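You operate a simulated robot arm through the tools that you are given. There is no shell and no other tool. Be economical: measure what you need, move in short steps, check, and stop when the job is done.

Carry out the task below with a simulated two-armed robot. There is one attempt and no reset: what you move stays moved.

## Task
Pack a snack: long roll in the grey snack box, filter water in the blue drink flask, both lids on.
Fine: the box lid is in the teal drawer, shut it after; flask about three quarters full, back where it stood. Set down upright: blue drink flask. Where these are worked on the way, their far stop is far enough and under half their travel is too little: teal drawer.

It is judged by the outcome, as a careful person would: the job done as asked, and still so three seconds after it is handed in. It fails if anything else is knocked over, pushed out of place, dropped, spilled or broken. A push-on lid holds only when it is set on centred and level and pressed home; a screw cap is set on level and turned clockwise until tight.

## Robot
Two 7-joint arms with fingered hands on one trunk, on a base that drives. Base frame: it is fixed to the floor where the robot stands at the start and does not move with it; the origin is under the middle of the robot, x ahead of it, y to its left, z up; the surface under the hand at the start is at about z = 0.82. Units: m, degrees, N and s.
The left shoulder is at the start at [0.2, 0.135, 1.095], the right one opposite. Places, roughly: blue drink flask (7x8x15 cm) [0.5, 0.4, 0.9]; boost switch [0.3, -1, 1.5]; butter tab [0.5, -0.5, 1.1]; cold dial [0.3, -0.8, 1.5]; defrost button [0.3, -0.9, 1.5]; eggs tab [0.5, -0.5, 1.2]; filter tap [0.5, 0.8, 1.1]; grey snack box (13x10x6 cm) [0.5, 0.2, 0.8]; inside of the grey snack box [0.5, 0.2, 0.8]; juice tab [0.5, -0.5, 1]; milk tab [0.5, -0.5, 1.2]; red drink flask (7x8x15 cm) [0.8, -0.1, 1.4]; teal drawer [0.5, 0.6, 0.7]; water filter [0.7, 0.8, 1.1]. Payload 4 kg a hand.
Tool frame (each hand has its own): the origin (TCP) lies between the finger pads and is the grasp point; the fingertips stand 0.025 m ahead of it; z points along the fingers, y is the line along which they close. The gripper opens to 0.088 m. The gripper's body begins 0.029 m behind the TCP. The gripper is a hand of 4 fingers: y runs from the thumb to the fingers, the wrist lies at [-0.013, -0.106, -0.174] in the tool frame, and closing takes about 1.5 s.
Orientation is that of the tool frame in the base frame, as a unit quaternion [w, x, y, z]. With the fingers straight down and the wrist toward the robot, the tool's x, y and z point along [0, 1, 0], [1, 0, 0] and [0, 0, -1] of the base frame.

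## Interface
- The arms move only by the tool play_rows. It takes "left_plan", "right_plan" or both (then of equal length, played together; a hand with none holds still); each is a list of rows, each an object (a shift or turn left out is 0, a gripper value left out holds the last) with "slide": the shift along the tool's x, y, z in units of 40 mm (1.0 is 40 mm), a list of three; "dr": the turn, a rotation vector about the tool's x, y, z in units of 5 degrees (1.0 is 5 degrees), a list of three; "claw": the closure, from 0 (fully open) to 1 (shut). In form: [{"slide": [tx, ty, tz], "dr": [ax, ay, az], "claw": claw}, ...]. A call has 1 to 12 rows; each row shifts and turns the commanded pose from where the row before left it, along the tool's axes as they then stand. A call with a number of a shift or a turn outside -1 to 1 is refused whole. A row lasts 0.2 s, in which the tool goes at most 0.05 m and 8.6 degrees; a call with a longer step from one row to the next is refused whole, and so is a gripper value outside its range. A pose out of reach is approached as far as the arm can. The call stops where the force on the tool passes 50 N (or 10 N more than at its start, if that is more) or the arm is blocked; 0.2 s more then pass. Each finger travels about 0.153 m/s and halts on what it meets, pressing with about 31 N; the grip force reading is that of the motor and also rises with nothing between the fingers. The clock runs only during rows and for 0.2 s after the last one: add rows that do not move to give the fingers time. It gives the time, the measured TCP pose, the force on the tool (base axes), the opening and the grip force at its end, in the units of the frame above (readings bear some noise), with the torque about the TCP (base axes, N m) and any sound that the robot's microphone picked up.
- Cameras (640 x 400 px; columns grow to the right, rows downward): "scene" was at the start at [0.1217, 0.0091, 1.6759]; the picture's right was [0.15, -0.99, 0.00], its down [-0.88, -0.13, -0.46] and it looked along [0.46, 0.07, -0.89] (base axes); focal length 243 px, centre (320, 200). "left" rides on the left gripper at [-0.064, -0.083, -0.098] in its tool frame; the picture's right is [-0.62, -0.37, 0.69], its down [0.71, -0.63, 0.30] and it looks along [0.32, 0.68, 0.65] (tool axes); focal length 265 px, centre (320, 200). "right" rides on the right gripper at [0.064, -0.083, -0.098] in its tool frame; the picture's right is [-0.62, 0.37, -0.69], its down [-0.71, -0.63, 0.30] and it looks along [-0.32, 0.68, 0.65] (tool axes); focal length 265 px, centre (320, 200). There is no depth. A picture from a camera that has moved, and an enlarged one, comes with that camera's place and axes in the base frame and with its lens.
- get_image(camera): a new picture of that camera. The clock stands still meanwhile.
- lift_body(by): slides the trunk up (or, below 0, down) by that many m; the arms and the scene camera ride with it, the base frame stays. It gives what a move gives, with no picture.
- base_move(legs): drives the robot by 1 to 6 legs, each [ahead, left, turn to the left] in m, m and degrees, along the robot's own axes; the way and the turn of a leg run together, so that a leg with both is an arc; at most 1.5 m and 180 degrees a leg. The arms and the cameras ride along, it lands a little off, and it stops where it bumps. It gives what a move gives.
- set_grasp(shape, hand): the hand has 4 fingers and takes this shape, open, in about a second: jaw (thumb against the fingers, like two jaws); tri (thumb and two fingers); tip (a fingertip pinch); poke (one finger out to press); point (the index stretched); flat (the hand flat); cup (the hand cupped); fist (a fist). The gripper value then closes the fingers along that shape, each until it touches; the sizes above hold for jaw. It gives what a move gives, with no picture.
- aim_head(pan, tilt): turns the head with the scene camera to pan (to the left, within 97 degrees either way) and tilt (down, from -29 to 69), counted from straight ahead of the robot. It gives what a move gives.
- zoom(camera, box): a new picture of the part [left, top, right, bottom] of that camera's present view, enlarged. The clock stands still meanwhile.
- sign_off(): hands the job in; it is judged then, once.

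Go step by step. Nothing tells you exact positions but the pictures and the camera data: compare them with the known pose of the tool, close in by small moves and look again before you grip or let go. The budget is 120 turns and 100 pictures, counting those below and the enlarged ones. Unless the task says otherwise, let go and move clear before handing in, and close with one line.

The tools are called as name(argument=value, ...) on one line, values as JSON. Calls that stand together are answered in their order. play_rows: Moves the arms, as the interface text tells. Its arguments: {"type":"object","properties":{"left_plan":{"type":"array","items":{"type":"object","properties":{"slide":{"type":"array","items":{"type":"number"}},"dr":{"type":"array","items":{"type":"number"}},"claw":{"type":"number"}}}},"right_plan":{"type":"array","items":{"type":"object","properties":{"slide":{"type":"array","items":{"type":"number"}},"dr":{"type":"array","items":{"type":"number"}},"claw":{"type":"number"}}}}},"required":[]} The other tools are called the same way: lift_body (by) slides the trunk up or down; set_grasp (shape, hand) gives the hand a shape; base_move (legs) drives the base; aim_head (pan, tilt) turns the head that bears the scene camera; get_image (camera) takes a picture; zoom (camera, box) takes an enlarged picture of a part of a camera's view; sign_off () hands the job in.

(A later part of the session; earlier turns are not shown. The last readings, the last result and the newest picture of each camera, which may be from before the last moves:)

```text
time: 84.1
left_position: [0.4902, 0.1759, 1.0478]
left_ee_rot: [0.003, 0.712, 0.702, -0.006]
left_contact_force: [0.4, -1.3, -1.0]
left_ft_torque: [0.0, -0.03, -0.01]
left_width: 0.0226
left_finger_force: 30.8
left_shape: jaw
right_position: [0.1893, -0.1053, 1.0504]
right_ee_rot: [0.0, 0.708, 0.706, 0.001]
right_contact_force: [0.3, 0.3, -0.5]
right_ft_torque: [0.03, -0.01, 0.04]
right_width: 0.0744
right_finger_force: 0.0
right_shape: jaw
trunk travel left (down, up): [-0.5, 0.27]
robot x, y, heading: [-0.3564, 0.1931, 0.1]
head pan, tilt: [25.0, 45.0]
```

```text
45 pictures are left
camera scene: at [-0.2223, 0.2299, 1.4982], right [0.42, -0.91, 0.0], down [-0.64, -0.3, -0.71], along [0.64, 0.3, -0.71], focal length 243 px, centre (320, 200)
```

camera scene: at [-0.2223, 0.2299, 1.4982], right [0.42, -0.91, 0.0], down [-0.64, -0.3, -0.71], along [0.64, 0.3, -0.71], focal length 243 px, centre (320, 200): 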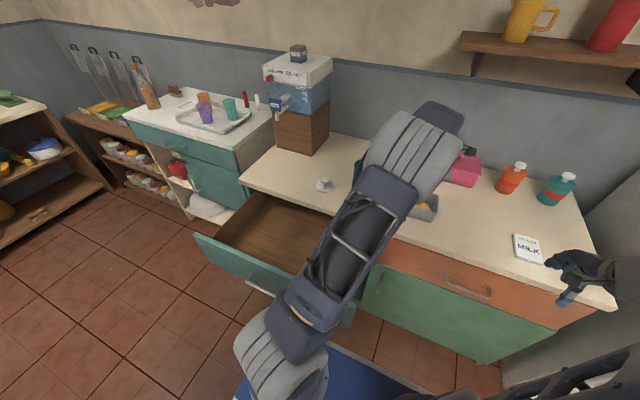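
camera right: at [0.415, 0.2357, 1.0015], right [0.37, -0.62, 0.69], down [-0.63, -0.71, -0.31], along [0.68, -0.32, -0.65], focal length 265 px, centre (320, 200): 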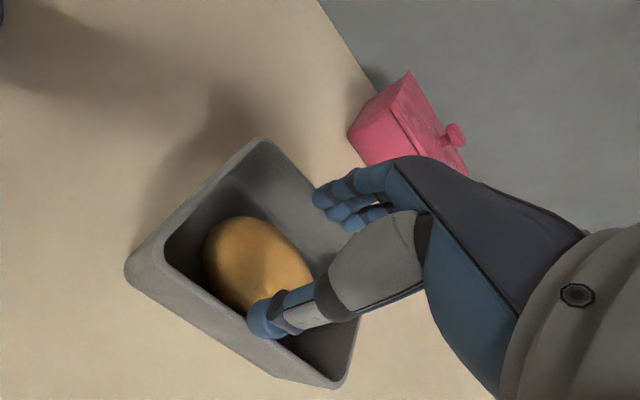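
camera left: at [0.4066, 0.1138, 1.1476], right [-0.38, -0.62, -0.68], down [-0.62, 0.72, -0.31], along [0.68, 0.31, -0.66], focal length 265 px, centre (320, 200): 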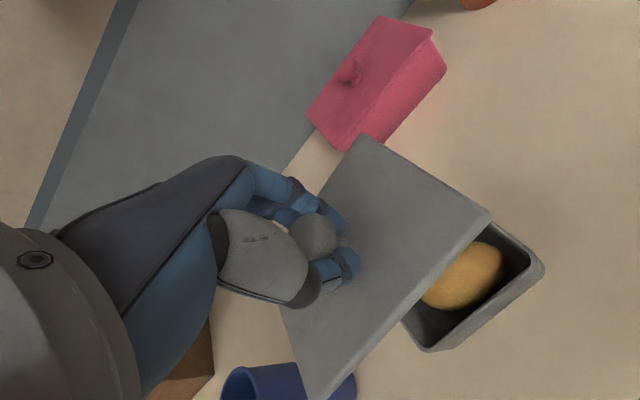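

The lid hangs above the box; box centre is about (0.497, 0.168). I align, lower to just above the rim, and turn the right hand so its camera watches from the side.

play_rows(left_plan=[{"slide": [-0.25, 0.07, 0.5], "dr": [0, 0, 0.4]}, {"slide": [0, 0, 0.8]}, {"slide": [0, 0, 0.8]}, {"slide": [0, 0, 0.4]}, {"slide": [0, 0, 0]}, {"slide": [0, 0, 0]}, {"slide": [0, 0, 0]}, {"slide": [0, 0, 0]}, {"slide": [0, 0, 0]}], right_plan=[{"dr": [0, 0, -1]}, {"dr": [0, 0, -1]}, {"dr": [0, 0, -1]}, {"dr": [0, 0, -1]}, {"dr": [0, 0, -1]}, {"dr": [0, 0, -1]}, {"dr": [0, 0, -1]}, {"dr": [0, 0, -1]}, {"dr": [0, 0, -1]}])

get_image(camera="left")

get_image(camera="right")

```text
time: 86.1
left_position: [0.493, 0.1649, 0.9478]
left_ee_rot: [0.003, 0.724, 0.69, -0.006]
left_contact_force: [-0.4, -0.5, -0.3]
left_ft_torque: [0.02, -0.02, 0.03]
left_width: 0.0226
left_finger_force: 31.2
left_shape: jaw
right_position: [0.1898, -0.1051, 1.0497]
right_ee_rot: [0.001, 0.382, 0.924, 0.001]
right_contact_force: [-0.8, 0.1, 0.8]
right_ft_torque: [-0.01, 0.0, -0.02]
right_width: 0.0747
right_finger_force: 0.1
right_shape: jaw
trunk travel left (down, up): [-0.5, 0.27]
robot x, y, heading: [-0.3571, 0.1961, 0.0]
head pan, tilt: [25.0, 45.0]
```

```text
44 pictures are left
camera left: at [0.4065, 0.1059, 1.0474], right [-0.4, -0.61, -0.68], down [-0.6, 0.74, -0.31], along [0.69, 0.28, -0.66], focal length 265 px, centre (320, 200)
```

left: 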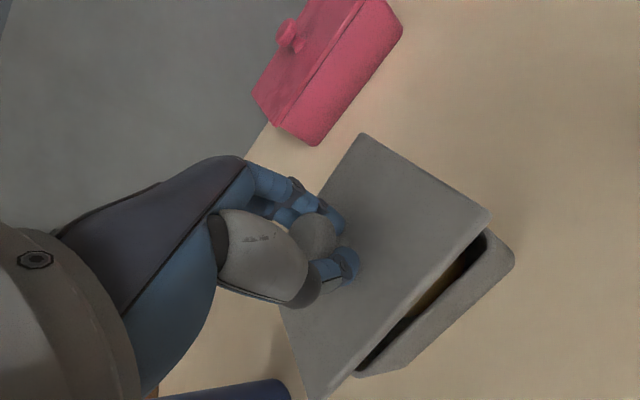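

```text
43 pictures are left
camera right: at [0.0857, -0.1184, 1.1483], right [0.7, -0.18, 0.69], down [0.06, -0.95, -0.31], along [0.71, 0.26, -0.65], focal length 265 px, centre (320, 200)
```

right: 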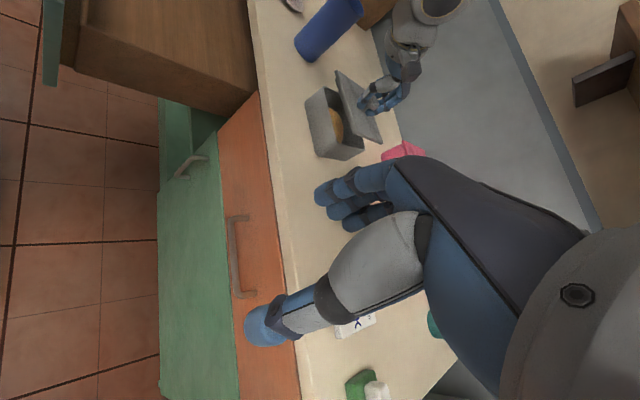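

zoom(camera="right", box=[280, 50, 430, 180])

```text
3.08 times, centred on (355, 115) of right
camera zoom: at [0.0857, -0.1184, 1.1483], right [0.7, -0.18, 0.69], down [0.06, -0.95, -0.31], along [0.71, 0.26, -0.65], focal length 817 px, centre (212, 462)
```

zoom: 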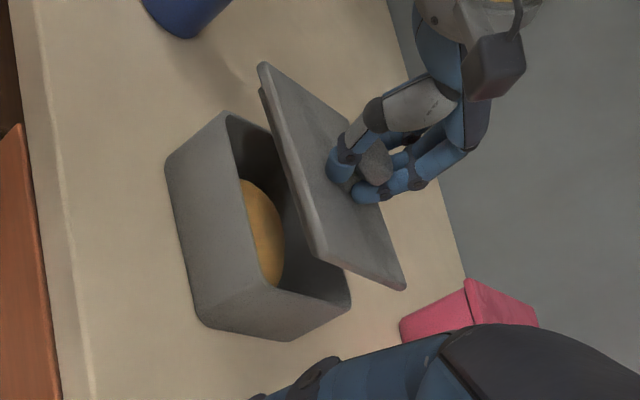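

Comparing lid and box in both views, the lid needs about 4 mm back and 3° clockwise. I correct that and descend to near contact.

play_rows(left_plan=[{"slide": [0, -0.1, 0], "dr": [0, 0, 0.65]}, {"slide": [0, 0, 0.35]}, {"slide": [0, 0, 0.15]}, {"slide": [0, 0, 0]}])

zoom(camera="right", box=[280, 50, 430, 180])

zoom(camera="left", box=[240, 100, 560, 400])

```text
time: 87.1
left_position: [0.4884, 0.1639, 0.9281]
left_ee_rot: [0.004, 0.744, 0.668, -0.008]
left_contact_force: [-0.2, -0.5, -0.9]
left_ft_torque: [0.01, 0.0, -0.01]
left_width: 0.0224
left_finger_force: 31.3
left_shape: jaw
right_position: [0.1906, -0.1044, 1.0503]
right_ee_rot: [0.001, 0.383, 0.924, 0.0]
right_contact_force: [-0.4, 0.1, 0.6]
right_ft_torque: [0.03, 0.0, 0.02]
right_width: 0.0748
right_finger_force: 0.1
right_shape: jaw
trunk travel left (down, up): [-0.5, 0.27]
robot x, y, heading: [-0.3534, 0.1947, -0.1]
head pan, tilt: [25.0, 45.0]
```

```text
3.08 times, centred on (355, 115) of right
camera zoom: at [0.0858, -0.1183, 1.1483], right [0.7, -0.18, 0.69], down [0.06, -0.95, -0.31], along [0.71, 0.26, -0.65], focal length 817 px, centre (212, 462)
```

zoom: 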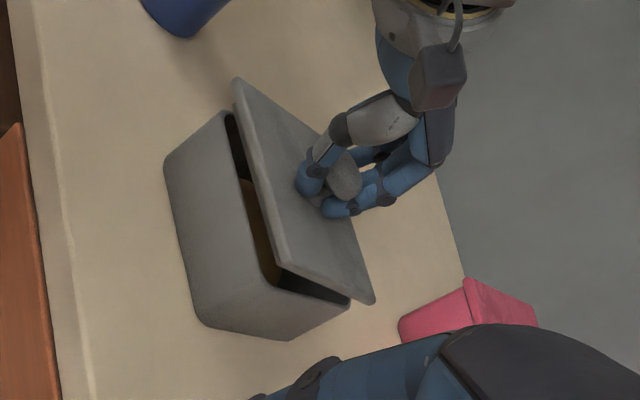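

```text
1.33 times, centred on (400, 250) of left
camera zoom: at [0.3989, 0.1105, 1.0276], right [-0.44, -0.59, -0.68], down [-0.55, 0.77, -0.31], along [0.71, 0.24, -0.66], focal length 354 px, centre (213, 133)
```

zoom: 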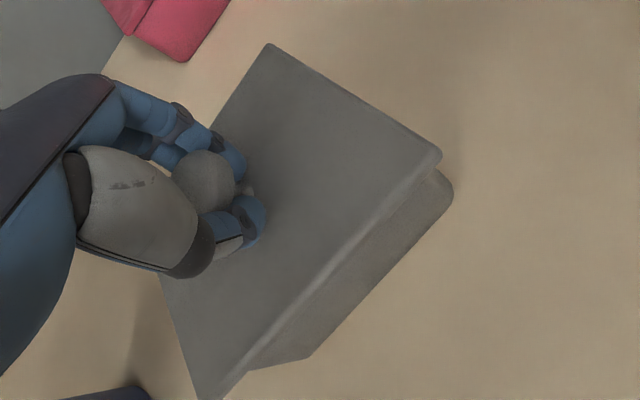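

Alignment looks good within a few millimetres. I lower slowly to contact.

play_rows(left_plan=[{"slide": [0, 0.03, 0.1]}, {"slide": [0, 0, 0.1]}, {"slide": [0, 0, 0.1]}, {"slide": [0, 0, 0.1]}, {"slide": [0, 0, 0]}])

zoom(camera="right", box=[280, 50, 430, 180])

```text
time: 88.3
left_position: [0.4909, 0.1636, 0.9186]
left_ee_rot: [0.01, 0.743, 0.669, -0.003]
left_contact_force: [-6.1, 2.1, 42.3]
left_ft_torque: [-0.16, -0.22, 0.03]
left_width: 0.0249
left_finger_force: 31.2
left_shape: jaw
right_position: [0.1885, -0.1052, 1.0521]
right_ee_rot: [0.002, 0.383, 0.924, 0.001]
right_contact_force: [-0.2, 0.0, -0.9]
right_ft_torque: [-0.03, 0.06, 0.01]
right_width: 0.0746
right_finger_force: 0.0
right_shape: jaw
trunk travel left (down, up): [-0.5, 0.27]
robot x, y, heading: [-0.3536, 0.1984, 0.1]
head pan, tilt: [25.0, 45.0]
```

```text
3.08 times, centred on (355, 115) of right
camera zoom: at [0.0846, -0.1182, 1.1494], right [0.7, -0.18, 0.69], down [0.06, -0.95, -0.31], along [0.71, 0.26, -0.65], focal length 817 px, centre (212, 462)
```

zoom: 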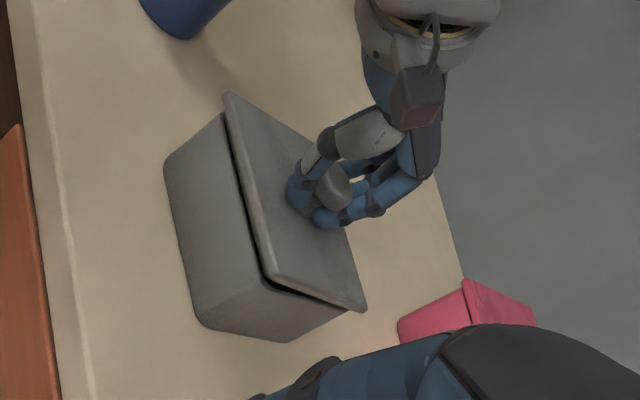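

Contact is at z 0.919 with a small remaining yaw. I lift slightly, turn 1.5° and press down.

play_rows(left_plan=[{"slide": [0, 0, -0.25]}, {"dr": [0, 0, 0.35]}, {"slide": [0, 0, 0.15]}, {"slide": [0, 0, 0.1]}, {"slide": [0, 0, 0.1]}, {"slide": [0, 0, 0.1]}, {"slide": [0, 0, 0.1]}, {"slide": [0, 0, 0]}])

zoom(camera="right", box=[280, 50, 430, 180])

```text
time: 89.5
left_position: [0.4935, 0.1629, 0.9178]
left_ee_rot: [0.011, 0.753, 0.658, -0.003]
left_contact_force: [-1.8, 0.6, 8.6]
left_ft_torque: [-0.09, -0.4, 0.09]
left_width: 0.0246
left_finger_force: 30.7
left_shape: jaw
right_position: [0.1903, -0.1046, 1.048]
right_ee_rot: [0.0, 0.382, 0.924, 0.001]
right_contact_force: [0.0, 0.7, -0.4]
right_ft_torque: [0.01, 0.03, -0.03]
right_width: 0.0749
right_finger_force: 0.1
right_shape: jaw
trunk travel left (down, up): [-0.5, 0.27]
robot x, y, heading: [-0.3542, 0.197, 0.1]
head pan, tilt: [25.0, 45.0]
stopped in row 5 (left hand): the force on the tool passed its limit at 55 N (the readings are from after the stop); the commanded pose is now the measured one
```

```text
3.08 times, centred on (355, 115) of right
camera zoom: at [0.0852, -0.1182, 1.1478], right [0.7, -0.18, 0.69], down [0.06, -0.95, -0.31], along [0.71, 0.26, -0.65], focal length 817 px, centre (212, 462)
```

zoom: 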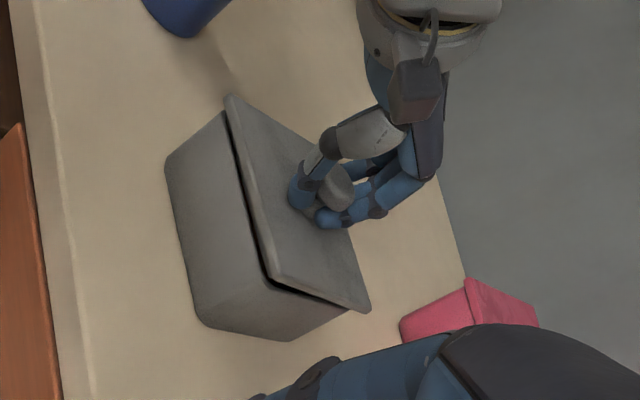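

The lid sits on the rim. I let go, rise, close the fingers and look how it lies before pressing.

play_rows(left_plan=[{"claw": 0.4}, {"claw": 0.4}, {"claw": 0.4}, {"slide": [0, 0, -0.5]}, {"slide": [0, 0, -0.9]}, {"slide": [0, 0, -0.9]}, {"slide": [0, 0, -0.9], "claw": 1}, {"claw": 1}, {"claw": 1}, {"claw": 1}])

get_image(camera="left")

zoom(camera="right", box=[280, 50, 430, 180])

```text
time: 91.7
left_position: [0.4919, 0.1643, 1.0441]
left_ee_rot: [0.009, 0.754, 0.656, -0.004]
left_contact_force: [0.3, 0.4, 0.2]
left_ft_torque: [0.0, 0.01, 0.01]
left_width: 0.0
left_finger_force: 30.7
left_shape: jaw
right_position: [0.1909, -0.1048, 1.0499]
right_ee_rot: [0.0, 0.383, 0.924, 0.001]
right_contact_force: [1.1, -0.1, 0.0]
right_ft_torque: [0.02, 0.0, 0.0]
right_width: 0.0744
right_finger_force: 0.1
right_shape: jaw
trunk travel left (down, up): [-0.5, 0.27]
robot x, y, heading: [-0.3547, 0.1926, 0.1]
head pan, tilt: [25.0, 45.0]
```

```text
37 pictures are left
camera left: at [0.3996, 0.1141, 1.1425], right [-0.45, -0.58, -0.69], down [-0.52, 0.79, -0.32], along [0.73, 0.22, -0.65], focal length 265 px, centre (320, 200)
```

left: 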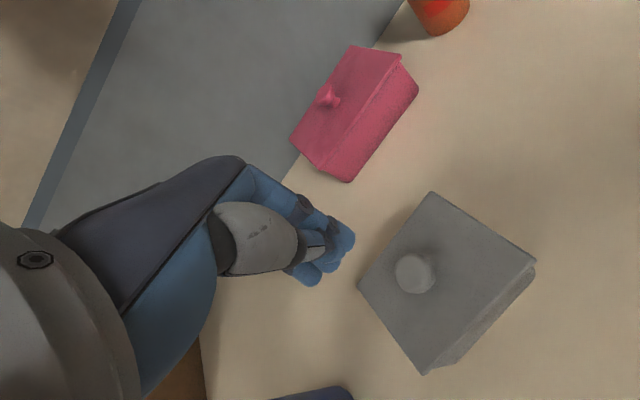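

```text
3.08 times, centred on (355, 115) of right
camera zoom: at [0.0857, -0.1182, 1.1483], right [0.7, -0.18, 0.69], down [0.06, -0.95, -0.31], along [0.71, 0.26, -0.65], focal length 817 px, centre (212, 462)
```

zoom: 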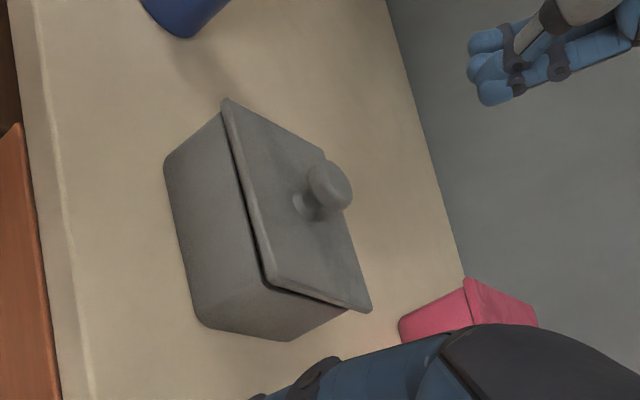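

The lid sits evenly with a thin shadow line. I press it home on the knob with closed fingers.

play_rows(left_plan=[{"slide": [0.1, 0.15, 0.9]}, {"slide": [0, 0, 0.9]}, {"slide": [0, 0, 0.5]}, {"slide": [0, 0, 0.2]}, {"slide": [0, 0, 0.15]}, {"slide": [0, 0, 0.15]}, {"slide": [0, 0, 0.15]}, {"slide": [0, 0, 0.15]}, {"slide": [0, 0, 0.15]}, {"slide": [0, 0, 0.15]}])

zoom(camera="right", box=[280, 50, 430, 180])

```text
time: 93.1
left_position: [0.5058, 0.1651, 0.944]
left_ee_rot: [0.023, 0.754, 0.657, 0.005]
left_contact_force: [-1.6, 0.4, 9.0]
left_ft_torque: [-0.07, 0.07, 0.04]
left_width: 0.0001
left_finger_force: 30.7
left_shape: jaw
right_position: [0.1898, -0.1047, 1.0496]
right_ee_rot: [0.0, 0.382, 0.924, 0.0]
right_contact_force: [0.5, 0.2, 0.2]
right_ft_torque: [0.0, 0.0, -0.02]
right_width: 0.0743
right_finger_force: 0.0
right_shape: jaw
trunk travel left (down, up): [-0.5, 0.27]
robot x, y, heading: [-0.3571, 0.1942, 0.3]
head pan, tilt: [25.0, 45.0]
stopped in row 7 (left hand): the force on the tool passed its limit at 53 N (the readings are from after the stop); the commanded pose is now the measured one
```

```text
3.08 times, centred on (355, 115) of right
camera zoom: at [0.0853, -0.1183, 1.1478], right [0.7, -0.18, 0.69], down [0.06, -0.95, -0.31], along [0.71, 0.26, -0.65], focal length 817 px, centre (212, 462)
```

zoom: 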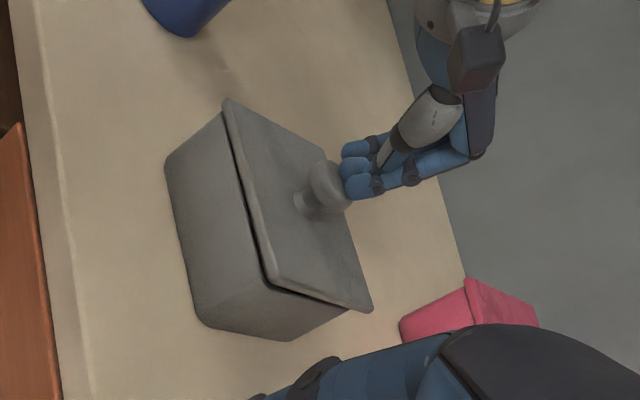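

zoom(camera="right", box=[310, 75, 380, 150])

```text
5.33 times, centred on (345, 112) of right
camera zoom: at [0.0853, -0.1183, 1.1478], right [0.7, -0.18, 0.69], down [0.06, -0.95, -0.31], along [0.71, 0.26, -0.65], focal length 1416 px, centre (187, 667)
```

zoom: 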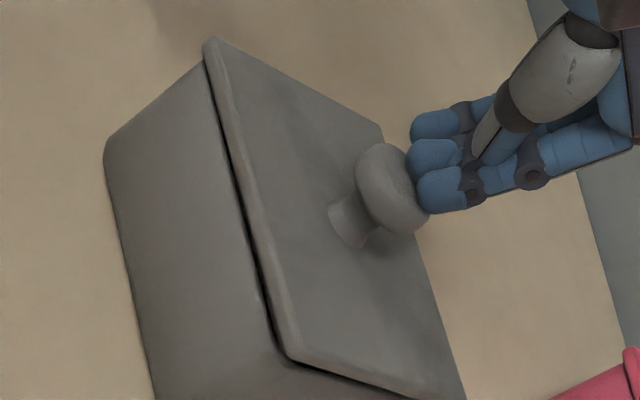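

The near-right corner shows a slightly thicker gap. I press the lid at that corner, inside the rim.

play_rows(left_plan=[{"slide": [0, 0, -0.8]}, {"slide": [-0.6, -0.6, 0]}, {"slide": [-0.4, -0.5, 0]}, {"slide": [0, 0, 0.6]}, {"slide": [0, 0, 0.5]}, {"slide": [0, 0, 0.2]}, {"slide": [0, 0, 0.15]}, {"slide": [0, 0, 0.15]}, {"slide": [0, 0, 0.15]}, {"slide": [0, 0, 0.15]}, {"slide": [0, 0, 0.15]}, {"slide": [0, 0, 0.15]}])

zoom(camera="right", box=[310, 75, 380, 150])

```text
time: 95.4
left_position: [0.4641, 0.1288, 0.9104]
left_ee_rot: [0.036, 0.754, 0.656, 0.012]
left_contact_force: [-1.0, 0.4, 15.7]
left_ft_torque: [0.03, 0.14, -0.01]
left_width: 0.0
left_finger_force: 31.1
left_shape: jaw
right_position: [0.1895, -0.1049, 1.0488]
right_ee_rot: [0.0, 0.382, 0.924, 0.0]
right_contact_force: [0.0, -0.7, 0.7]
right_ft_torque: [0.04, 0.01, -0.01]
right_width: 0.0747
right_finger_force: 0.0
right_shape: jaw
trunk travel left (down, up): [-0.5, 0.27]
robot x, y, heading: [-0.3514, 0.1937, 0.0]
head pan, tilt: [25.0, 45.0]
heard: snap
stopped in row 11 (left hand): the force on the tool passed its limit at 53 N (the readings are from after the stop); the commanded pose is now the measured one
```

```text
5.33 times, centred on (345, 112) of right
camera zoom: at [0.0852, -0.1183, 1.1481], right [0.7, -0.18, 0.69], down [0.06, -0.95, -0.31], along [0.71, 0.26, -0.65], focal length 1416 px, centre (187, 667)
```

zoom: 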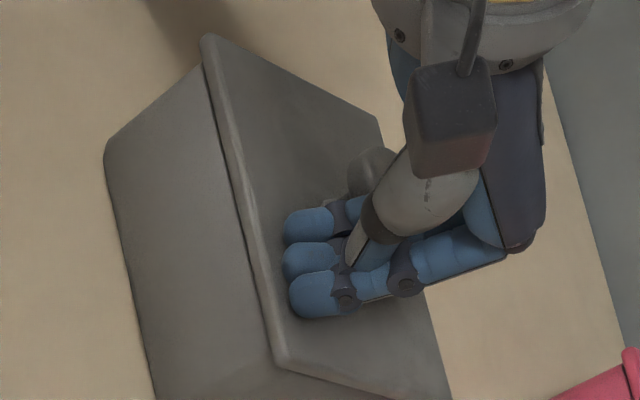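

A snap was heard and the gap closed. I also press the opposite corner to be sure.

play_rows(left_plan=[{"slide": [0, 0, -0.9]}, {"slide": [0, 0, -0.9], "dr": [0.8, 0.33, 0]}, {"slide": [0.7, 0.45, 0]}, {"slide": [0.7, 0.45, 0]}, {"slide": [0.7, 0.45, 0]}, {"slide": [0, 0, 0.9]}, {"slide": [0, 0, 0.6]}, {"slide": [0, 0, 0.15]}, {"slide": [0, 0, 0.15]}, {"slide": [0, 0, 0.15]}, {"slide": [0, 0, 0.15]}, {"slide": [0, 0, 0.15]}])

play_rows(left_plan=[{"slide": [0, 0, -0.9]}, {"slide": [0, 0, -0.9]}, {"slide": [0, 0, -0.9]}, {"slide": [0, 0, -0.9]}])

zoom(camera="right", box=[280, 50, 430, 180])

```text
time: 97.8
left_position: [0.5292, 0.2039, 0.9095]
left_ee_rot: [0.011, 0.753, 0.658, 0.009]
left_contact_force: [-1.3, -0.4, 14.0]
left_ft_torque: [0.01, 0.15, 0.06]
left_width: 0.0
left_finger_force: 31.3
left_shape: jaw
right_position: [0.1894, -0.1048, 1.0492]
right_ee_rot: [0.0, 0.383, 0.924, 0.001]
right_contact_force: [0.3, -1.0, -0.4]
right_ft_torque: [0.01, 0.0, 0.01]
right_width: 0.0746
right_finger_force: 0.2
right_shape: jaw
trunk travel left (down, up): [-0.5, 0.27]
robot x, y, heading: [-0.3557, 0.1947, 0.3]
head pan, tilt: [25.0, 45.0]
stopped in row 12 (left hand): the force on the tool passed its limit at 53 N (the readings are from after the stop); the commanded pose is now the measured one
```

```text
time: 98.8
left_position: [0.5265, 0.2048, 1.0506]
left_ee_rot: [0.007, 0.754, 0.657, 0.005]
left_contact_force: [0.0, -0.3, -0.4]
left_ft_torque: [0.0, -0.01, 0.01]
left_width: 0.0001
left_finger_force: 30.6
left_shape: jaw
right_position: [0.1913, -0.1037, 1.0495]
right_ee_rot: [0.0, 0.382, 0.924, 0.001]
right_contact_force: [0.8, -0.5, 0.5]
right_ft_torque: [0.01, -0.01, -0.01]
right_width: 0.0744
right_finger_force: 0.0
right_shape: jaw
trunk travel left (down, up): [-0.5, 0.27]
robot x, y, heading: [-0.3552, 0.1968, 0.2]
head pan, tilt: [25.0, 45.0]
```

```text
3.08 times, centred on (355, 115) of right
camera zoom: at [0.0859, -0.1184, 1.1482], right [0.7, -0.18, 0.69], down [0.06, -0.95, -0.31], along [0.71, 0.26, -0.65], focal length 817 px, centre (212, 462)
```

zoom: 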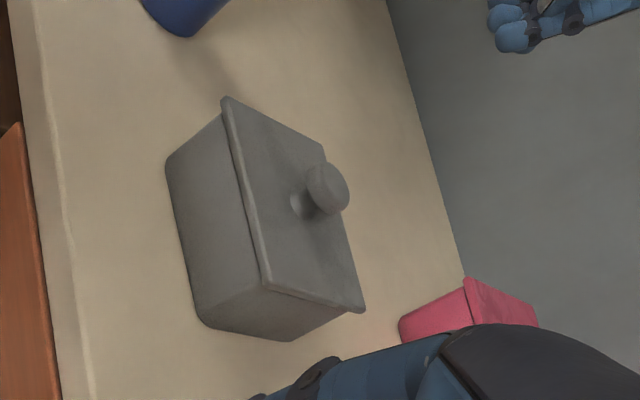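

The lid is seated all round. Next is the drawer: I shift the base back and left, then bring the left hand over the drawer's front panel.

base_move(legs=[[-0.085, 0.1, 0]])

play_rows(left_plan=[{"slide": [0, -0.9, 0], "dr": [0, 0, -0.8], "claw": 0}, {"slide": [0, -0.9, 0], "dr": [0, 0, -0.77]}, {"slide": [0.7, -0.9, 0]}, {"slide": [0.7, -0.9, 0]}, {"slide": [0.7, -0.9, 0]}, {"slide": [0.7, -0.9, 0]}, {"slide": [0.7, -0.9, 0]}, {"slide": [0.7, -0.9, 0]}, {"slide": [0.7, -0.9, 0]}, {"slide": [0.7, -0.9, 0]}, {"slide": [0.7, -0.3, 0]}, {"slide": [0, 0, 0]}])

get_image(camera="left")

```text
time: 100.1
left_position: [0.4404, 0.3042, 1.0514]
left_ee_rot: [0.008, 0.755, 0.656, 0.005]
left_contact_force: [0.0, 0.2, -0.2]
left_ft_torque: [-0.03, 0.0, -0.05]
left_width: 0.0001
left_finger_force: 30.9
left_shape: jaw
right_position: [0.1057, -0.007, 1.0493]
right_ee_rot: [0.0, 0.382, 0.924, 0.001]
right_contact_force: [-0.2, 0.0, -0.6]
right_ft_torque: [0.04, 0.01, -0.01]
right_width: 0.0745
right_finger_force: 0.1
right_shape: jaw
trunk travel left (down, up): [-0.5, 0.27]
robot x, y, heading: [-0.4399, 0.2928, -0.1]
head pan, tilt: [25.0, 45.0]
```

```text
time: 102.7
left_position: [0.0691, 0.5619, 1.0426]
left_ee_rot: [0.007, 0.707, 0.707, 0.005]
left_contact_force: [0.4, -0.6, 0.2]
left_ft_torque: [0.02, 0.02, 0.02]
left_width: 0.088
left_finger_force: 0.0
left_shape: jaw
right_position: [0.1052, -0.0065, 1.0499]
right_ee_rot: [0.0, 0.382, 0.924, 0.001]
right_contact_force: [0.1, -0.3, -0.1]
right_ft_torque: [0.02, 0.02, -0.02]
right_width: 0.0747
right_finger_force: 0.0
right_shape: jaw
trunk travel left (down, up): [-0.5, 0.27]
robot x, y, heading: [-0.4401, 0.2973, 0.0]
head pan, tilt: [25.0, 45.0]
```

```text
31 pictures are left
camera left: at [-0.0162, 0.4985, 1.1397], right [-0.35, -0.62, -0.7], down [-0.62, 0.71, -0.32], along [0.7, 0.32, -0.64], focal length 265 px, centre (320, 200)
```

left: 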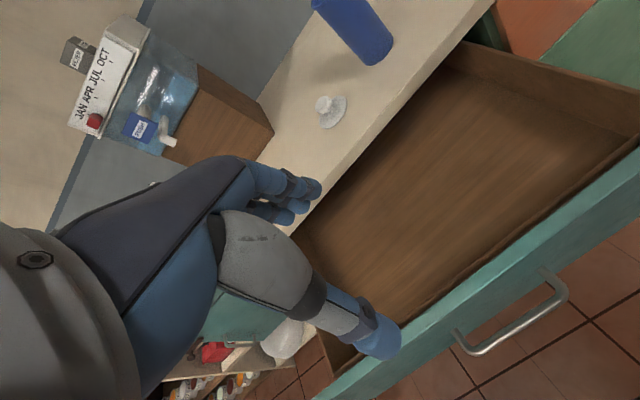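

play_rows(left_plan=[{"slide": [0, 0.15, 1]}, {"slide": [0, 0, 1]}, {"slide": [0, 0, 1]}, {"slide": [0, 0, 1]}, {"slide": [0, 0, 1]}, {"slide": [0, 0, 1]}, {"slide": [0, 0, 0.8]}, {"claw": 1}, {"claw": 1}, {"claw": 1}, {"claw": 1}])

```text
time: 105.1
left_position: [0.0924, 0.5707, 0.7733]
left_ee_rot: [0.008, 0.707, 0.707, 0.005]
left_contact_force: [-0.8, 0.6, -3.5]
left_ft_torque: [0.01, 0.04, -0.05]
left_width: 0.0135
left_finger_force: 30.4
left_shape: jaw
left hand out of reach, approached as far as the arm can: row 3, 4
right_position: [0.1055, -0.0052, 1.0492]
right_ee_rot: [0.0, 0.383, 0.924, 0.001]
right_contact_force: [0.1, 0.0, 0.6]
right_ft_torque: [-0.01, -0.01, 0.0]
right_width: 0.0747
right_finger_force: 0.0
right_shape: jaw
trunk travel left (down, up): [-0.5, 0.27]
robot x, y, heading: [-0.4413, 0.2914, -0.2]
head pan, tilt: [25.0, 45.0]
```

The panel is gripped again. I push the drawer in until the hand nears the counter edge.

play_rows(left_plan=[{"slide": [0, 0.8, 0]}, {"slide": [0, 0.9, 0]}, {"slide": [0, 0.9, 0]}, {"slide": [0, 0.9, 0]}, {"slide": [0, 0.7, 0]}, {"slide": [0, 0, 0], "claw": 0}, {"claw": 0}, {"claw": 0}, {"slide": [0, 0, -1]}, {"slide": [0, 0, -1]}, {"slide": [0, -0.8, -0.5]}, {"slide": [0, -0.9, 0], "claw": 1}])

get_image(camera="left")

```text
time: 107.7
left_position: [0.1906, 0.5711, 0.8759]
left_ee_rot: [0.009, 0.707, 0.707, 0.005]
left_contact_force: [1.2, 0.2, -0.2]
left_ft_torque: [-0.05, 0.0, -0.02]
left_width: 0.0
left_finger_force: 1.4
left_shape: jaw
right_position: [0.1048, -0.0073, 1.0498]
right_ee_rot: [0.0, 0.383, 0.924, 0.001]
right_contact_force: [0.7, 0.6, 0.3]
right_ft_torque: [0.02, -0.03, -0.02]
right_width: 0.0745
right_finger_force: 0.0
right_shape: jaw
trunk travel left (down, up): [-0.5, 0.27]
robot x, y, heading: [-0.439, 0.2957, -0.2]
head pan, tilt: [25.0, 45.0]
```

```text
30 pictures are left
camera left: at [0.1053, 0.5065, 0.9724], right [-0.36, -0.62, -0.7], down [-0.62, 0.71, -0.32], along [0.7, 0.32, -0.64], focal length 265 px, centre (320, 200)
```

left: 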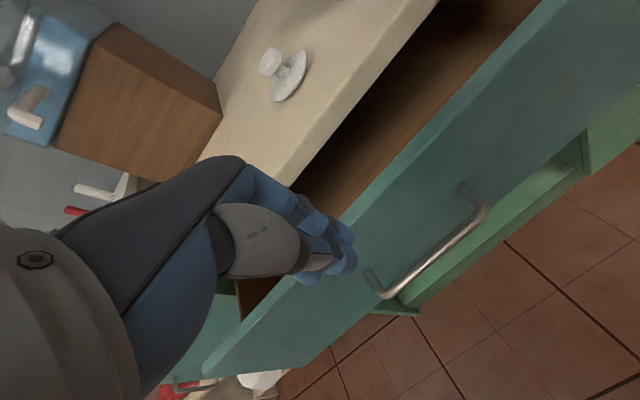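

The panel is at about x 0.26; the last part I push with closed fingers on the handle bar, hand pitched 45°.

play_rows(left_plan=[{"slide": [0, -0.9, 0], "dr": [-1, 0, 0]}, {"dr": [-1, 0, 0]}, {"dr": [-1, 0, 0]}, {"dr": [-1, 0, 0]}, {"dr": [-1, 0, 0]}, {"dr": [-1, 0, 0]}, {"dr": [-1, 0, 0]}, {"dr": [-1, 0, 0]}, {"dr": [-1, 0, 0]}])

play_rows(left_plan=[{"slide": [0, -0.7, 0.7]}, {"slide": [0, -0.7, 0.7]}, {"slide": [0, -0.7, 0.7]}, {"slide": [0, -0.6, 0.6]}, {"slide": [0, 0, 0]}])

get_image(camera="left")

```text
time: 109.7
left_position: [0.1551, 0.5696, 0.8734]
left_ee_rot: [0.278, 0.65, 0.651, 0.276]
left_contact_force: [-0.4, 0.2, -0.2]
left_ft_torque: [0.0, 0.02, 0.02]
left_width: 0.0
left_finger_force: 31.1
left_shape: jaw
right_position: [0.105, -0.0062, 1.0496]
right_ee_rot: [0.0, 0.383, 0.924, 0.0]
right_contact_force: [-0.4, -0.6, 0.4]
right_ft_torque: [-0.01, -0.01, 0.03]
right_width: 0.0746
right_finger_force: 0.0
right_shape: jaw
trunk travel left (down, up): [-0.5, 0.27]
robot x, y, heading: [-0.4404, 0.2986, -0.1]
head pan, tilt: [25.0, 45.0]
```

```text
time: 110.9
left_position: [0.1642, 0.5734, 0.7212]
left_ee_rot: [0.277, 0.651, 0.652, 0.273]
left_contact_force: [1.2, -0.3, 0.5]
left_ft_torque: [-0.01, 0.01, 0.02]
left_width: 0.0
left_finger_force: 31.2
left_shape: jaw
left hand out of reach, approached as far as the arm can: row 3
right_position: [0.1047, -0.0057, 1.0496]
right_ee_rot: [0.001, 0.382, 0.924, 0.001]
right_contact_force: [-0.3, -0.2, -0.2]
right_ft_torque: [-0.03, 0.0, 0.0]
right_width: 0.0747
right_finger_force: 0.0
right_shape: jaw
trunk travel left (down, up): [-0.5, 0.27]
robot x, y, heading: [-0.439, 0.2944, -0.1]
head pan, tilt: [25.0, 45.0]
```

```text
29 pictures are left
camera left: at [0.0361, 0.5074, 0.7306], right [0.24, -0.62, -0.74], down [-0.22, 0.71, -0.67], along [0.94, 0.33, 0.03], focal length 265 px, centre (320, 200)
```

left: 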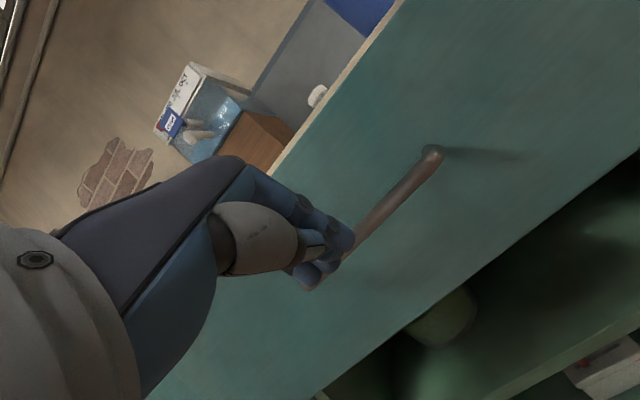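

The fingertips line up with the bar. I push forward until the drawer meets its stop.

play_rows(left_plan=[{"slide": [0, 0.4, 0.4]}, {"slide": [0, 0.4, 0.4]}, {"slide": [0, 0.4, 0.4]}, {"slide": [0, 0.4, 0.4]}, {"slide": [0, 0.3, 0.3]}, {"slide": [0, 0.3, 0.3]}, {"slide": [0, 0.2, 0.2]}, {"slide": [0, 0.2, 0.2]}])

get_image(camera="left")

```text
time: 112.7
left_position: [0.3104, 0.5721, 0.7247]
left_ee_rot: [0.278, 0.65, 0.651, 0.276]
left_contact_force: [-3.9, -0.7, 1.4]
left_ft_torque: [-0.02, 0.06, -0.02]
left_width: 0.0
left_finger_force: 30.9
left_shape: jaw
right_position: [0.1058, -0.0051, 1.0483]
right_ee_rot: [0.001, 0.382, 0.924, 0.001]
right_contact_force: [-0.2, 0.0, -0.1]
right_ft_torque: [0.01, 0.01, 0.02]
right_width: 0.0744
right_finger_force: 0.2
right_shape: jaw
trunk travel left (down, up): [-0.5, 0.27]
robot x, y, heading: [-0.4401, 0.2971, 0.3]
head pan, tilt: [25.0, 45.0]
```

```text
28 pictures are left
camera left: at [0.1816, 0.5073, 0.733], right [0.24, -0.62, -0.74], down [-0.22, 0.71, -0.67], along [0.95, 0.32, 0.04], focal length 265 px, centre (320, 200)
```

left: 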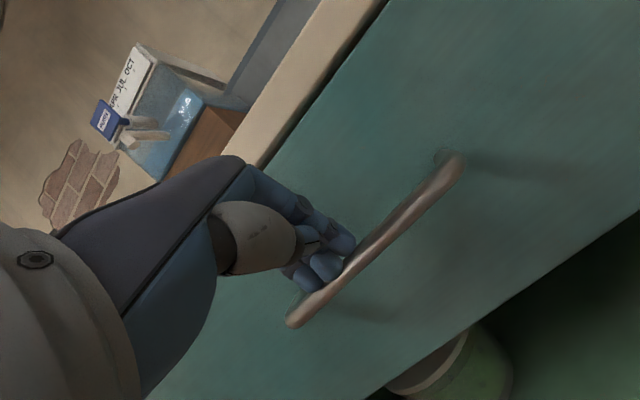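

play_rows(left_plan=[{"slide": [0, 0.15, 0.15]}, {"slide": [0, 0.15, 0.15]}, {"slide": [0, 0.15, 0.15]}, {"slide": [0, 0.15, 0.15]}, {"slide": [0, 0.15, 0.15]}, {"slide": [0, 0.15, 0.15]}, {"slide": [0, 0.15, 0.15]}, {"slide": [0, 0.15, 0.15]}])

get_image(camera="left")

```text
time: 113.7
left_position: [0.3337, 0.5729, 0.7216]
left_ee_rot: [0.275, 0.65, 0.654, 0.27]
left_contact_force: [-14.4, -0.6, 5.5]
left_ft_torque: [0.04, -0.09, -0.01]
left_width: 0.0002
left_finger_force: 31.3
left_shape: jaw
right_position: [0.1054, -0.0054, 1.0496]
right_ee_rot: [0.0, 0.382, 0.924, 0.001]
right_contact_force: [-0.7, 0.0, -0.6]
right_ft_torque: [0.0, -0.02, 0.0]
right_width: 0.0748
right_finger_force: 0.1
right_shape: jaw
trunk travel left (down, up): [-0.5, 0.27]
robot x, y, heading: [-0.4402, 0.2963, -0.1]
head pan, tilt: [25.0, 45.0]
stopped in row 4 (left hand): the force on the tool passed its limit at 64 N (the readings are from after the stop); the commanded pose is now the measured one
```

```text
27 pictures are left
camera left: at [0.2059, 0.5077, 0.7309], right [0.24, -0.62, -0.74], down [-0.23, 0.71, -0.67], along [0.94, 0.33, 0.03], focal length 265 px, centre (320, 200)
```

left: 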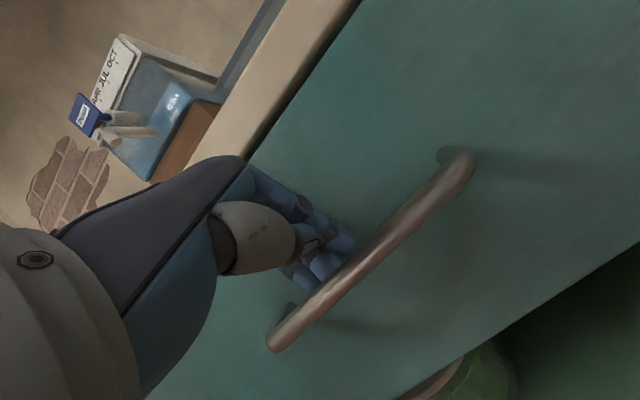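

The drawer stopped firmly at closed. I withdraw the hand along its own axis, then view the counter from the scene camera.

play_rows(left_plan=[{"slide": [0, 0, -0.6]}, {"slide": [0, 0, -1]}, {"slide": [0, 0, -1]}, {"slide": [0, 0, -1]}, {"slide": [0, 0, -1]}, {"slide": [0, 0, -1]}, {"slide": [0, 0, 0]}])

get_image(camera="scene")

```text
time: 115.3
left_position: [0.1764, 0.5725, 0.8793]
left_ee_rot: [0.275, 0.651, 0.653, 0.271]
left_contact_force: [-0.4, -0.5, -0.9]
left_ft_torque: [-0.02, 0.02, 0.02]
left_width: 0.0
left_finger_force: 31.1
left_shape: jaw
right_position: [0.1053, -0.0049, 1.0488]
right_ee_rot: [0.001, 0.382, 0.924, 0.0]
right_contact_force: [-0.2, 0.1, -0.1]
right_ft_torque: [0.02, -0.02, 0.03]
right_width: 0.0748
right_finger_force: 0.0
right_shape: jaw
trunk travel left (down, up): [-0.5, 0.27]
robot x, y, heading: [-0.4405, 0.2961, 0.1]
head pan, tilt: [25.0, 45.0]
```

```text
26 pictures are left
camera scene: at [-0.3072, 0.3291, 1.4982], right [0.42, -0.91, 0.0], down [-0.64, -0.3, -0.71], along [0.64, 0.3, -0.71], focal length 243 px, centre (320, 200)
```

scene: 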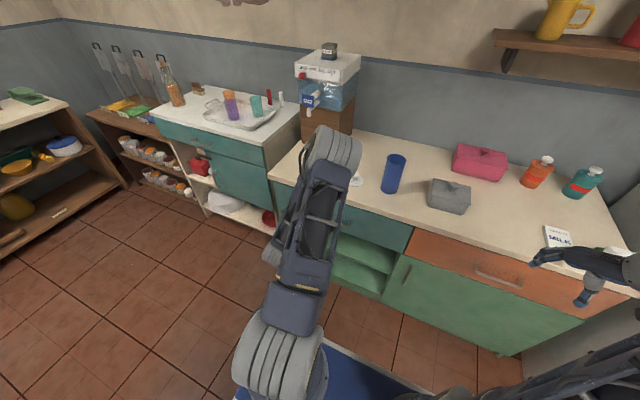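

The drawer is shut and the box is lidded. Now the flask: I turn the left hand so the fingers close sideways with the palm nearly horizontal.

play_rows(left_plan=[{"dr": [0, 0, 1], "claw": 0}, {"dr": [0, 0, 1]}, {"dr": [0, 0, 1]}, {"dr": [0, 0, 1]}, {"dr": [0, 0, 1]}, {"dr": [0, 0, 1]}, {"dr": [0, 0, 1]}, {"dr": [0, 0, 1]}, {"dr": [0, 0, 1]}, {"dr": [0, 0, 1]}, {"dr": [0, 0, 1]}, {"dr": [0, 0, 1]}])

play_rows(left_plan=[{"dr": [0, 0, 1]}, {"dr": [0, 0, 1]}, {"dr": [0, 0, 1]}, {"dr": [0, 0, 1]}, {"dr": [0, 0, 1]}, {"dr": [0, 0, 1]}, {"dr": [0, 1, 0]}, {"dr": [0, 1, 0]}, {"dr": [0, 1, 0]}, {"dr": [0, 1, 0]}, {"dr": [0, 1, 0]}, {"dr": [0, 1, 0]}])

```text
time: 117.9
left_position: [0.2566, 0.5665, 0.9025]
left_ee_rot: [0.101, 0.891, 0.241, 0.372]
left_contact_force: [0.4, -0.7, 1.4]
left_ft_torque: [0.01, -0.05, 0.03]
left_width: 0.0876
left_finger_force: 0.1
left_shape: jaw
left hand out of reach, approached as far as the arm can: row 6, 7, 8, 9, 10, 11, 12
right_position: [0.1043, -0.0054, 1.05]
right_ee_rot: [0.0, 0.382, 0.924, 0.001]
right_contact_force: [-0.2, -0.3, 0.3]
right_ft_torque: [0.03, -0.01, 0.02]
right_width: 0.0745
right_finger_force: 0.0
right_shape: jaw
trunk travel left (down, up): [-0.5, 0.27]
robot x, y, heading: [-0.4394, 0.2961, 0.2]
head pan, tilt: [25.0, 45.0]
```

```text
time: 120.5
left_position: [0.3724, 0.5385, 0.927]
left_ee_rot: [0.003, 0.845, 0.004, 0.535]
left_contact_force: [-0.6, -0.3, 0.5]
left_ft_torque: [0.03, -0.02, 0.0]
left_width: 0.0876
left_finger_force: 0.1
left_shape: jaw
left hand out of reach, approached as far as the arm can: row 1, 2, 3, 4, 5, 6, 7, 8, 9, 10, 11, 12
right_position: [0.105, -0.006, 1.0484]
right_ee_rot: [0.0, 0.383, 0.924, 0.001]
right_contact_force: [0.0, -0.3, 0.6]
right_ft_torque: [-0.01, 0.04, -0.03]
right_width: 0.0747
right_finger_force: 0.0
right_shape: jaw
trunk travel left (down, up): [-0.5, 0.27]
robot x, y, heading: [-0.4393, 0.2944, 0.2]
head pan, tilt: [25.0, 45.0]
```

The orientation is reached (palm 25° down, fingers closing sideways). I look through the left camera and scene.

get_image(camera="left")

zoom(camera="scene", box=[270, 60, 470, 220])

```text
25 pictures are left
camera left: at [0.2545, 0.6214, 0.9102], right [0.36, 0.36, -0.86], down [0.58, 0.64, 0.51], along [0.73, -0.68, 0.02], focal length 265 px, centre (320, 200)
```

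left: 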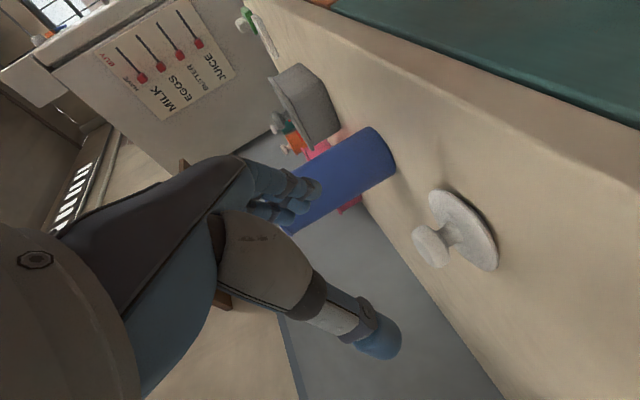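

```text
2.50 times, centred on (370, 140) of scene
camera zoom: at [-0.3072, 0.3291, 1.4982], right [0.42, -0.91, 0.0], down [-0.64, -0.3, -0.71], along [0.64, 0.3, -0.71], focal length 607 px, centre (195, 350)
```

zoom: 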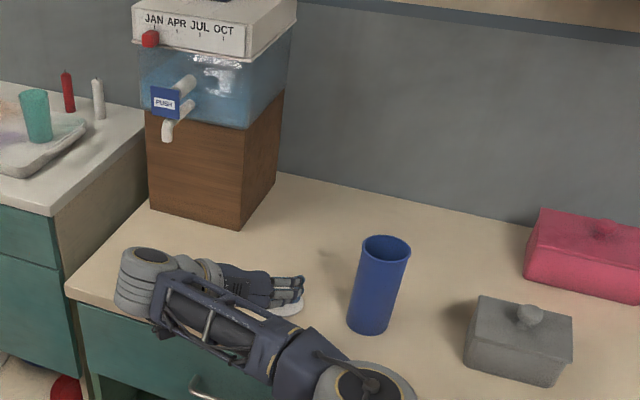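

The flask stands at (0.484, 0.383), the spout tip at about (0.538, 0.778, 1.03). I flatten the hand more and slide it right until it faces the flask from the front.

play_rows(left_plan=[{"dr": [0, 1, 0]}, {"dr": [0, 1, 0]}, {"dr": [0, 1, 0]}, {"slide": [0, 0.8, 0]}, {"slide": [0, 0.8, 0]}, {"slide": [0, 0.8, 0]}, {"slide": [0, 0.8, 0]}, {"slide": [0, 0.7, 0]}, {"slide": [0, 0, 0]}])

get_image(camera="left")

```text
time: 122.5
left_position: [0.3721, 0.3826, 0.9295]
left_ee_rot: [0.003, 0.845, 0.004, 0.535]
left_contact_force: [-0.1, 0.2, 0.4]
left_ft_torque: [-0.03, -0.01, -0.01]
left_width: 0.0876
left_finger_force: 0.1
left_shape: jaw
left hand out of reach, approached as far as the arm can: row 1, 2, 3
right_position: [0.1045, -0.0064, 1.0506]
right_ee_rot: [0.0, 0.383, 0.924, 0.001]
right_contact_force: [0.4, 0.7, 0.1]
right_ft_torque: [0.0, 0.0, 0.01]
right_width: 0.0745
right_finger_force: 0.1
right_shape: jaw
trunk travel left (down, up): [-0.5, 0.27]
robot x, y, heading: [-0.4412, 0.2967, 0.2]
head pan, tilt: [25.0, 45.0]
```

```text
23 pictures are left
camera left: at [0.2547, 0.4653, 0.9113], right [0.36, 0.36, -0.86], down [0.58, 0.64, 0.51], along [0.73, -0.68, 0.02], focal length 265 px, centre (320, 200)
```

left: 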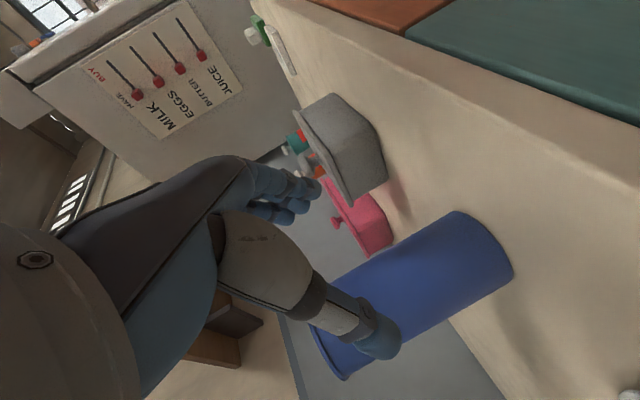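

The wrist is at its pitch limit. I raise the hand, lower the trunk by the same amount, and flatten again.

play_rows(left_plan=[{"slide": [0.85, 0, -0.4]}, {"slide": [0.85, 0, -0.4]}, {"slide": [0.85, 0, -0.4]}, {"slide": [0.85, 0, -0.4]}, {"slide": [0, 0, 0]}])

lift_body(by=-0.16)

play_rows(left_plan=[{"dr": [0, 1, 0]}, {"dr": [0, 1, 0]}, {"dr": [0, 1, 0]}, {"slide": [0, 0, 0]}])

```text
time: 123.7
left_position: [0.3715, 0.3835, 1.0808]
left_ee_rot: [0.003, 0.845, 0.003, 0.535]
left_contact_force: [0.7, 0.3, -0.4]
left_ft_torque: [-0.02, 0.0, 0.01]
left_width: 0.0875
left_finger_force: 0.1
left_shape: jaw
right_position: [0.1056, -0.0054, 1.049]
right_ee_rot: [0.0, 0.382, 0.924, 0.001]
right_contact_force: [0.5, -0.2, 0.4]
right_ft_torque: [-0.02, 0.03, 0.02]
right_width: 0.0748
right_finger_force: 0.1
right_shape: jaw
trunk travel left (down, up): [-0.5, 0.27]
robot x, y, heading: [-0.4383, 0.2991, 0.3]
head pan, tilt: [25.0, 45.0]
```

```text
time: 125.5
left_position: [0.3708, 0.3828, 0.9197]
left_ee_rot: [0.002, 0.845, 0.004, 0.535]
left_contact_force: [-0.2, 0.5, -0.2]
left_ft_torque: [-0.01, 0.0, 0.01]
left_width: 0.0874
left_finger_force: 0.0
left_shape: jaw
right_position: [0.1043, -0.0046, 0.8904]
right_ee_rot: [0.0, 0.382, 0.924, 0.001]
right_contact_force: [0.0, 0.1, 0.1]
right_ft_torque: [0.02, 0.01, 0.03]
right_width: 0.0746
right_finger_force: 0.1
right_shape: jaw
trunk travel left (down, up): [-0.34, 0.43]
robot x, y, heading: [-0.4394, 0.2969, 0.2]
head pan, tilt: [25.0, 45.0]
```

```text
time: 126.5
left_position: [0.3717, 0.3831, 0.9195]
left_ee_rot: [0.002, 0.767, 0.004, 0.641]
left_contact_force: [-0.3, -0.3, -0.5]
left_ft_torque: [-0.04, 0.04, 0.01]
left_width: 0.0877
left_finger_force: 0.1
left_shape: jaw
right_position: [0.1052, -0.0046, 0.8895]
right_ee_rot: [0.001, 0.382, 0.924, 0.001]
right_contact_force: [-0.4, -0.5, -0.8]
right_ft_torque: [0.01, 0.01, -0.02]
right_width: 0.0746
right_finger_force: 0.0
right_shape: jaw
trunk travel left (down, up): [-0.34, 0.43]
robot x, y, heading: [-0.4398, 0.2923, 0.2]
head pan, tilt: [25.0, 45.0]
```

Now the palm is only 10° down. I move forward to just before the flask and check the sideways alignment.

play_rows(left_plan=[{"slide": [0.1, 0, 0.55]}, {"slide": [0.1, 0, 0.55]}, {"slide": [0, 0, 0]}])

zoom(camera="scene", box=[270, 30, 470, 190])

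get_image(camera="left")

```text
time: 127.3
left_position: [0.4161, 0.3833, 0.9196]
left_ee_rot: [0.002, 0.767, 0.004, 0.641]
left_contact_force: [-0.8, -0.4, -0.5]
left_ft_torque: [0.01, 0.01, -0.02]
left_width: 0.0876
left_finger_force: 0.0
left_shape: jaw
right_position: [0.1051, -0.0063, 0.8908]
right_ee_rot: [0.001, 0.383, 0.924, 0.0]
right_contact_force: [0.0, -1.0, -0.1]
right_ft_torque: [-0.01, 0.05, 0.02]
right_width: 0.0746
right_finger_force: 0.1
right_shape: jaw
trunk travel left (down, up): [-0.34, 0.43]
robot x, y, heading: [-0.4378, 0.2935, 0.1]
head pan, tilt: [25.0, 45.0]
```

```text
2.50 times, centred on (370, 110) of scene
camera zoom: at [-0.3072, 0.329, 1.3382], right [0.42, -0.91, 0.0], down [-0.64, -0.3, -0.71], along [0.64, 0.3, -0.71], focal length 607 px, centre (195, 425)
```

zoom: 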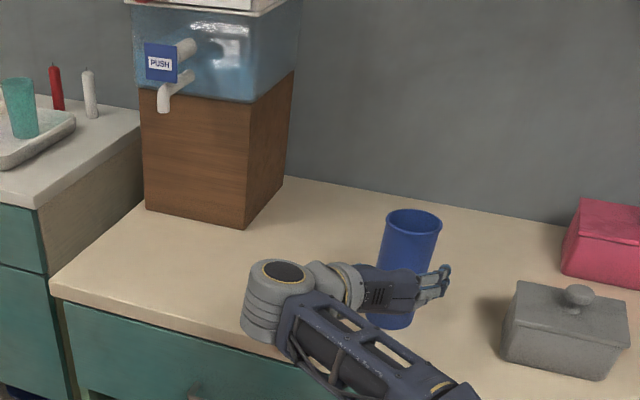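

```text
21 pictures are left
camera left: at [0.3075, 0.4658, 0.8727], right [0.57, 0.36, -0.74], down [0.43, 0.64, 0.64], along [0.7, -0.68, 0.21], focal length 265 px, centre (320, 200)
```

left: 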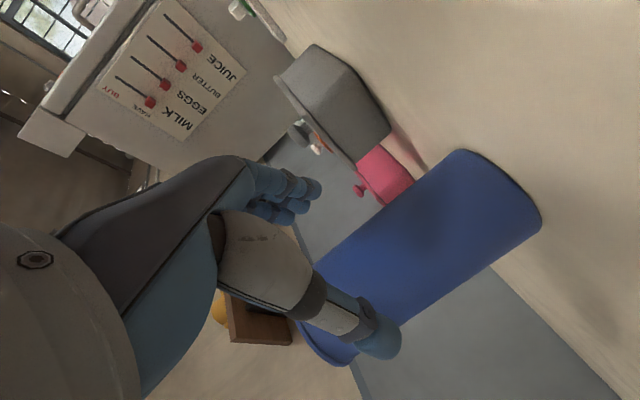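

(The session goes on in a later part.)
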